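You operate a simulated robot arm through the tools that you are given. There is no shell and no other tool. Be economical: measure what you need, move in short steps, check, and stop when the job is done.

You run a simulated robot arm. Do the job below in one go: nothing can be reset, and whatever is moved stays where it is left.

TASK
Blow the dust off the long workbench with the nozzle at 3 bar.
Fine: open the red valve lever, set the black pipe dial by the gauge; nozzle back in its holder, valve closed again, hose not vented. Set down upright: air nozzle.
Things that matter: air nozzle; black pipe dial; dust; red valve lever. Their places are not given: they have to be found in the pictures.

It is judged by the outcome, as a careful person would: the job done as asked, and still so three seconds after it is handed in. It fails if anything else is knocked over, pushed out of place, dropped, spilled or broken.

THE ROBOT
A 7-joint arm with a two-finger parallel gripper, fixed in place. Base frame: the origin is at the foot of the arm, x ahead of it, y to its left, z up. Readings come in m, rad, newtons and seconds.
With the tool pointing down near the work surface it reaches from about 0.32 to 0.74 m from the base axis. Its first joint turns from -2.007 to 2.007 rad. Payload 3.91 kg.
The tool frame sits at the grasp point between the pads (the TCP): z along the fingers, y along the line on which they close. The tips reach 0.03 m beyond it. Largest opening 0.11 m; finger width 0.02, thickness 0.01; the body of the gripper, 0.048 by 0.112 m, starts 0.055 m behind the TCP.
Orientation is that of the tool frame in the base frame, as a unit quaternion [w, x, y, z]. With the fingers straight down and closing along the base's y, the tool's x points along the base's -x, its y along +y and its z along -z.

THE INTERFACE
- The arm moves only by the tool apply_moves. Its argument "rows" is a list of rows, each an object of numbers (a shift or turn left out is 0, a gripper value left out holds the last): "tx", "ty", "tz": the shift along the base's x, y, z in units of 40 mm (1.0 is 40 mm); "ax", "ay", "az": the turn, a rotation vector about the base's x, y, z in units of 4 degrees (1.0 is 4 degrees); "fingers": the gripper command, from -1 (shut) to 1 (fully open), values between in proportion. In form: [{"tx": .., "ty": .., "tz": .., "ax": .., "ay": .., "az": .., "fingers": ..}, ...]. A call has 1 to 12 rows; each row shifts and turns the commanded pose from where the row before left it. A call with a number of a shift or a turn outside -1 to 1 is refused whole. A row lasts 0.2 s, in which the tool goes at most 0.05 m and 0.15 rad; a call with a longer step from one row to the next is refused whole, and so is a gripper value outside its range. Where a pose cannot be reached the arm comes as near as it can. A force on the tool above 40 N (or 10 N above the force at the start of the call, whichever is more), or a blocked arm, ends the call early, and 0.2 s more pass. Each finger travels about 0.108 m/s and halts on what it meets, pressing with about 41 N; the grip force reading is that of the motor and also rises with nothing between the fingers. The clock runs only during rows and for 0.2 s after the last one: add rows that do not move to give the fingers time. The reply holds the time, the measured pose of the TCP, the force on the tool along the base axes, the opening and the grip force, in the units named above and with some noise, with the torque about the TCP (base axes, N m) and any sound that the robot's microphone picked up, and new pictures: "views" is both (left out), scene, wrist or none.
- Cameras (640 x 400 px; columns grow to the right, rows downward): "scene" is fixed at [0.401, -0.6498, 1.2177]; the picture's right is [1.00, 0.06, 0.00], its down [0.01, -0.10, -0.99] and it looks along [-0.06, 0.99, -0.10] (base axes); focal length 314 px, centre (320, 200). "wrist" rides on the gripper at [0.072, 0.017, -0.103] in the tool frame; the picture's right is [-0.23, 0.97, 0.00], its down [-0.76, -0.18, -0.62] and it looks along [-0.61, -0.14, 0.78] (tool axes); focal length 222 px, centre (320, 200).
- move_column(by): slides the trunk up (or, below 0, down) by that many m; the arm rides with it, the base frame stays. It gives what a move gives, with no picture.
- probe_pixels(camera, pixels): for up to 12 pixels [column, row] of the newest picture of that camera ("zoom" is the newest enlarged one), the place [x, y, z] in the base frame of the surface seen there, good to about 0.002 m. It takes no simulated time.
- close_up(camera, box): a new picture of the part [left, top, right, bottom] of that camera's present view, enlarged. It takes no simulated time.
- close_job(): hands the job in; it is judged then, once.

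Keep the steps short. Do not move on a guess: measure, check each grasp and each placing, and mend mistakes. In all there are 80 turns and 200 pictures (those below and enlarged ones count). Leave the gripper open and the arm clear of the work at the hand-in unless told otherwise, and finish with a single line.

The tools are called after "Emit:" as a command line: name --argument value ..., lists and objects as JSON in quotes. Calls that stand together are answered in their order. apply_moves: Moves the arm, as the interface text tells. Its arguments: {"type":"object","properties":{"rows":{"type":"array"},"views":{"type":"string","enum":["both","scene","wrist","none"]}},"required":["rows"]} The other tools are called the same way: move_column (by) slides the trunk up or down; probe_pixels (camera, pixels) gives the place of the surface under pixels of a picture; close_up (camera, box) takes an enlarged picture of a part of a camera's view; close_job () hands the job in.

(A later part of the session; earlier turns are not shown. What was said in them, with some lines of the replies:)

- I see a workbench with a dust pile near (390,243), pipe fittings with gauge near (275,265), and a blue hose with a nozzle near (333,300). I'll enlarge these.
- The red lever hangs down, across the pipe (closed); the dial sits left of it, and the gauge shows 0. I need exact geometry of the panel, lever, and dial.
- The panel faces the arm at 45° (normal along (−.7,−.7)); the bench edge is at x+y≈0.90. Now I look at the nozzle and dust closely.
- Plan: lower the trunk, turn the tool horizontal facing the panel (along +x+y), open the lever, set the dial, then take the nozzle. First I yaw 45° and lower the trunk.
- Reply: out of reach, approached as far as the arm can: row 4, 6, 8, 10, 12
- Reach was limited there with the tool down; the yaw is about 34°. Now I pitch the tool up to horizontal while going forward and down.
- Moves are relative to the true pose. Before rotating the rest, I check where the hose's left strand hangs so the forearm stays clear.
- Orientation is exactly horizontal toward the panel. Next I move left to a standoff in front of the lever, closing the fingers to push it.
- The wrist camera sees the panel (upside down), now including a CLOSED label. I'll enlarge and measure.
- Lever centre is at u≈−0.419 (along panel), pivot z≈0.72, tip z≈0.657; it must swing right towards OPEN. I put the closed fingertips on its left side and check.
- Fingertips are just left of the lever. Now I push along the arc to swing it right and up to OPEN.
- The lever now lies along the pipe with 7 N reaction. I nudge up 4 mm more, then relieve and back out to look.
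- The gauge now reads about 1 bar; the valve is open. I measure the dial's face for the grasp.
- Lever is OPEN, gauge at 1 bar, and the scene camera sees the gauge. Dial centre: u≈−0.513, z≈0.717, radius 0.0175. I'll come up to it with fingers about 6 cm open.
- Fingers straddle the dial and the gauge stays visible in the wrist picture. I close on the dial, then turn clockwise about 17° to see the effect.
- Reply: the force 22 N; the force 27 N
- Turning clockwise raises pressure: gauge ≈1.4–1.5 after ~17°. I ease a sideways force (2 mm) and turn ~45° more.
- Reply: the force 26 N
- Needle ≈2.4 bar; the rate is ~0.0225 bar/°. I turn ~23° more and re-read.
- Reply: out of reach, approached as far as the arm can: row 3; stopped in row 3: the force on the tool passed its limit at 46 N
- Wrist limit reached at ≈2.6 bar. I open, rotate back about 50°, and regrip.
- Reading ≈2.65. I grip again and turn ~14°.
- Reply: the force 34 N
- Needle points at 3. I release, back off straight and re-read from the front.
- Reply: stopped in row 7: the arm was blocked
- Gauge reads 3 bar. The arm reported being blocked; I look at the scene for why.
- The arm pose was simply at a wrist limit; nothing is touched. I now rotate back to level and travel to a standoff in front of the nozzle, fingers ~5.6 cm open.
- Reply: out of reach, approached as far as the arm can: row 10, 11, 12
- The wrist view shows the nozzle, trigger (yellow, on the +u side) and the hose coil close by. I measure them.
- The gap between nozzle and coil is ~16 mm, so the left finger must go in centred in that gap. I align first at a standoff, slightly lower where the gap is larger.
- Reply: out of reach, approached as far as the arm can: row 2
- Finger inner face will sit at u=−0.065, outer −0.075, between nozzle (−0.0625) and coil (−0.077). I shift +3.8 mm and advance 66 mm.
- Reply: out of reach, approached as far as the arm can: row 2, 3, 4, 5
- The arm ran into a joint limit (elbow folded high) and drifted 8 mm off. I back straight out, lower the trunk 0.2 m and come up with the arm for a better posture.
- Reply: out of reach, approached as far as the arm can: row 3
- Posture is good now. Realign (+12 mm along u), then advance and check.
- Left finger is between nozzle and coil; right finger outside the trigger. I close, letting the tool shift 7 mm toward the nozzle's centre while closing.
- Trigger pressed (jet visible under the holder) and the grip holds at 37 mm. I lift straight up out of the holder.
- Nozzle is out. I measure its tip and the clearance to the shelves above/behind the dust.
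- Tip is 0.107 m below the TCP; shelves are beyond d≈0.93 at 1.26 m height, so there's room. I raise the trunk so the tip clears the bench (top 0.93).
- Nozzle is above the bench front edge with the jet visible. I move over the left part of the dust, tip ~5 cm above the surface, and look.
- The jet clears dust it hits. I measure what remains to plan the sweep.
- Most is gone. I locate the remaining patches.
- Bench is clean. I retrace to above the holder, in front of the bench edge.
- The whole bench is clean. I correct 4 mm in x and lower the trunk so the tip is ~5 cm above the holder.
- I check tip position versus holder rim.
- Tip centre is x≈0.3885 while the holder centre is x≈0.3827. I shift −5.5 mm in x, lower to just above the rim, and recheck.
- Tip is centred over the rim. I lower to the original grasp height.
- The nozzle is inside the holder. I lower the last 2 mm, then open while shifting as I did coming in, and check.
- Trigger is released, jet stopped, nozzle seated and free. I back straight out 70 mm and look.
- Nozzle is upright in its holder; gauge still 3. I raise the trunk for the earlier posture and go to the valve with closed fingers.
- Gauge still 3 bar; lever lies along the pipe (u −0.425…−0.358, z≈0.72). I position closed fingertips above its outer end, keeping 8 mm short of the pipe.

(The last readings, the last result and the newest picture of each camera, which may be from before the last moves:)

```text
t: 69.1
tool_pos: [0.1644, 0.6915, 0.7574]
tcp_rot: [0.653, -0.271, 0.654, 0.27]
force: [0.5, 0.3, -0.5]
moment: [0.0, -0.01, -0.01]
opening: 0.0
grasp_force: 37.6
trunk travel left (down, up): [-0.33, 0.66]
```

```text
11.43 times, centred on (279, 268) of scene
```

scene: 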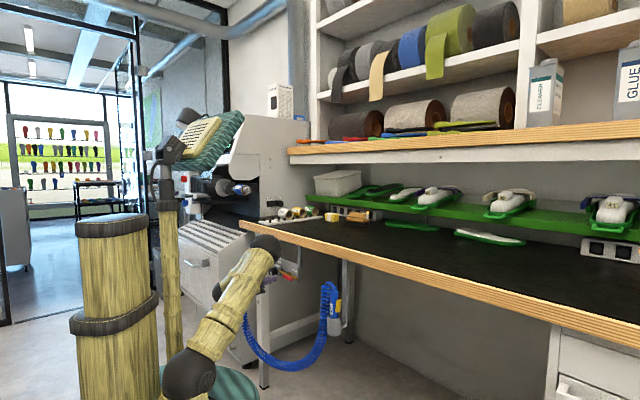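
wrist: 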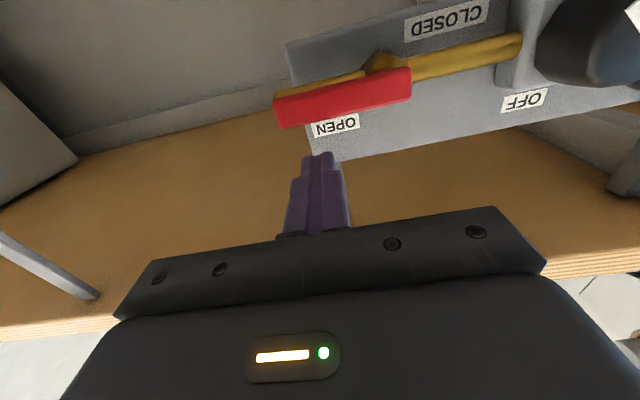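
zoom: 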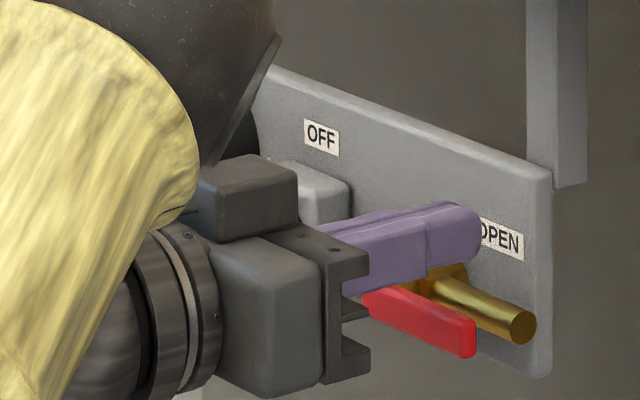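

Fingertips are above the lever. I push it down along the arc to CLOSED.

Emit:
apply_moves --rows '[{"tz": -0.45}, {"tx": 0.06, "ty": -0.06, "tz": -0.36}, {"tx": -0.02, "ty": 0.02, "tz": -0.26}, {"tx": -0.03, "ty": 0.03, "tz": -0.26}, {"tx": -0.109, "ty": 0.109, "tz": -0.235}, {"tx": -0.109, "ty": 0.109, "tz": -0.235}, {"tx": -0.151, "ty": 0.151, "tz": -0.125}, {"tx": -0.151, "ty": 0.151, "tz": -0.125}, {"tx": -0.088, "ty": 0.088}, {}]' --views "wrist"

Emit:
close_up --camera "scene" --box '[251, 250, 315, 290]'

```text
t: 71.3
tool_pos: [0.1415, 0.7123, 0.6745]
tcp_rot: [0.653, -0.269, 0.655, 0.268]
force: [8.4, -23.4, -3.4]
moment: [0.15, 0.11, -0.27]
opening: 0.0
grasp_force: 38.0
trunk travel left (down, up): [-0.33, 0.66]
```

wrist: 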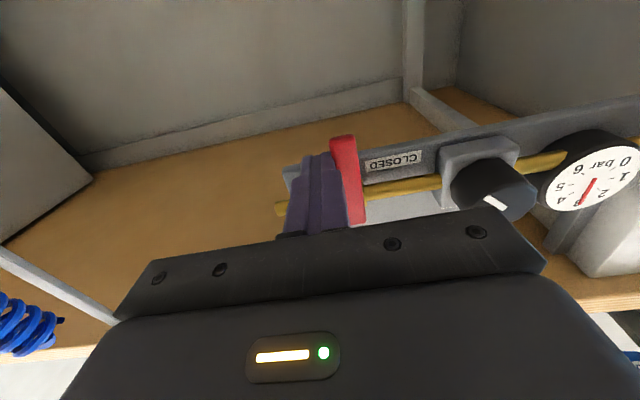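

```text
10.00 times, centred on (283, 270) of scene
```

zoom: 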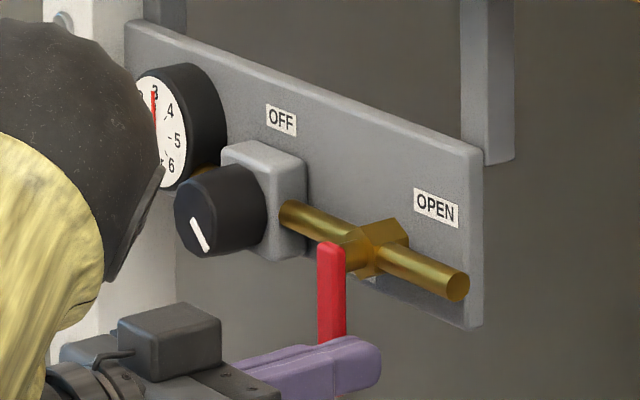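

The lever hangs vertically at its stop (24 N reaction), gauge still 3 – hose not vented. I release sideways, back out, open the gripper and clear.

Emit:
apply_moves --rows '[{"tx": 0.25, "ty": -0.25}, {"tx": -0.4, "ty": -0.4}, {"tx": -0.4, "ty": -0.4}, {"tx": -0.4, "ty": -0.4}, {"tx": 0.1, "ty": -0.7, "fingers": 1}, {"tx": 0.1, "ty": -0.7}, {"tx": 0.3, "ty": -0.5, "tz": 0.4}, {"tx": 0.3, "ty": -0.3, "tz": 0.4}, {}]' --views "both"

Emit:
close_up --camera "scene" --box '[230, 230, 390, 350]'

Emit:
close_up --camera "scene" --box '[251, 250, 307, 290]'

```text
t: 73.3
tool_pos: [0.135, 0.5679, 0.7076]
tcp_rot: [0.653, -0.271, 0.654, 0.27]
force: [0.7, -0.3, -0.3]
moment: [0.02, -0.02, 0.0]
opening: 0.1102
grasp_force: 0.0
trunk travel left (down, up): [-0.33, 0.66]
```

scene: 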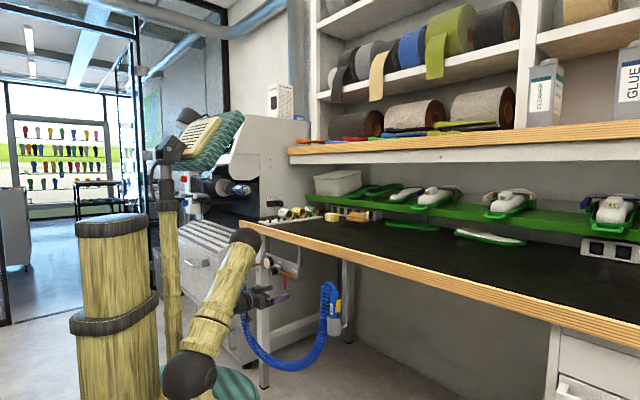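
wrist: 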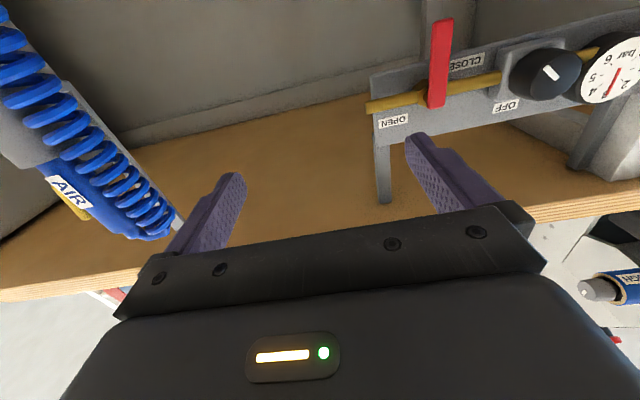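

```text
3.33 times, centred on (310, 290) of scene
```

zoom: 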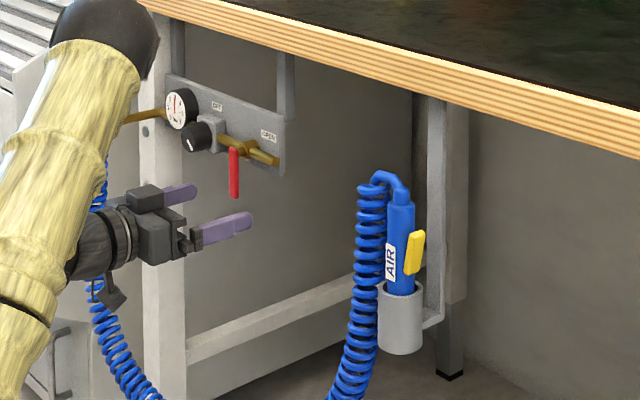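

```text
10.00 times, centred on (279, 270) of scene
```

zoom: 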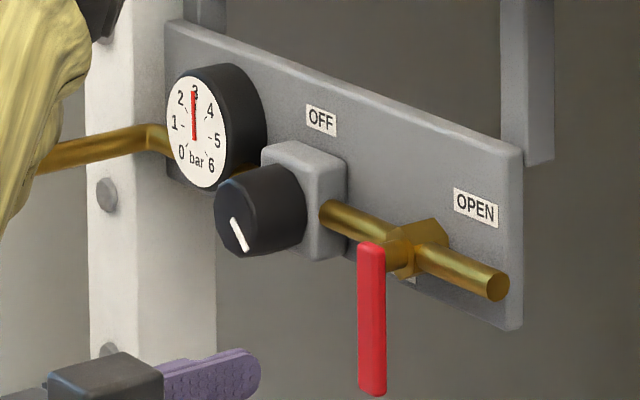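

Valve closed, gauge at 3 bar (hose not vented), nozzle upright in its holder, bench clean, gripper open and clear. I hand in.

Emit:
close_job

```text
The job is handed in.
```

The dust is blown off the bench at 3 bar; the nozzle is upright in its holder, the valve is closed, and the hose is still at 3 bar, not vented.
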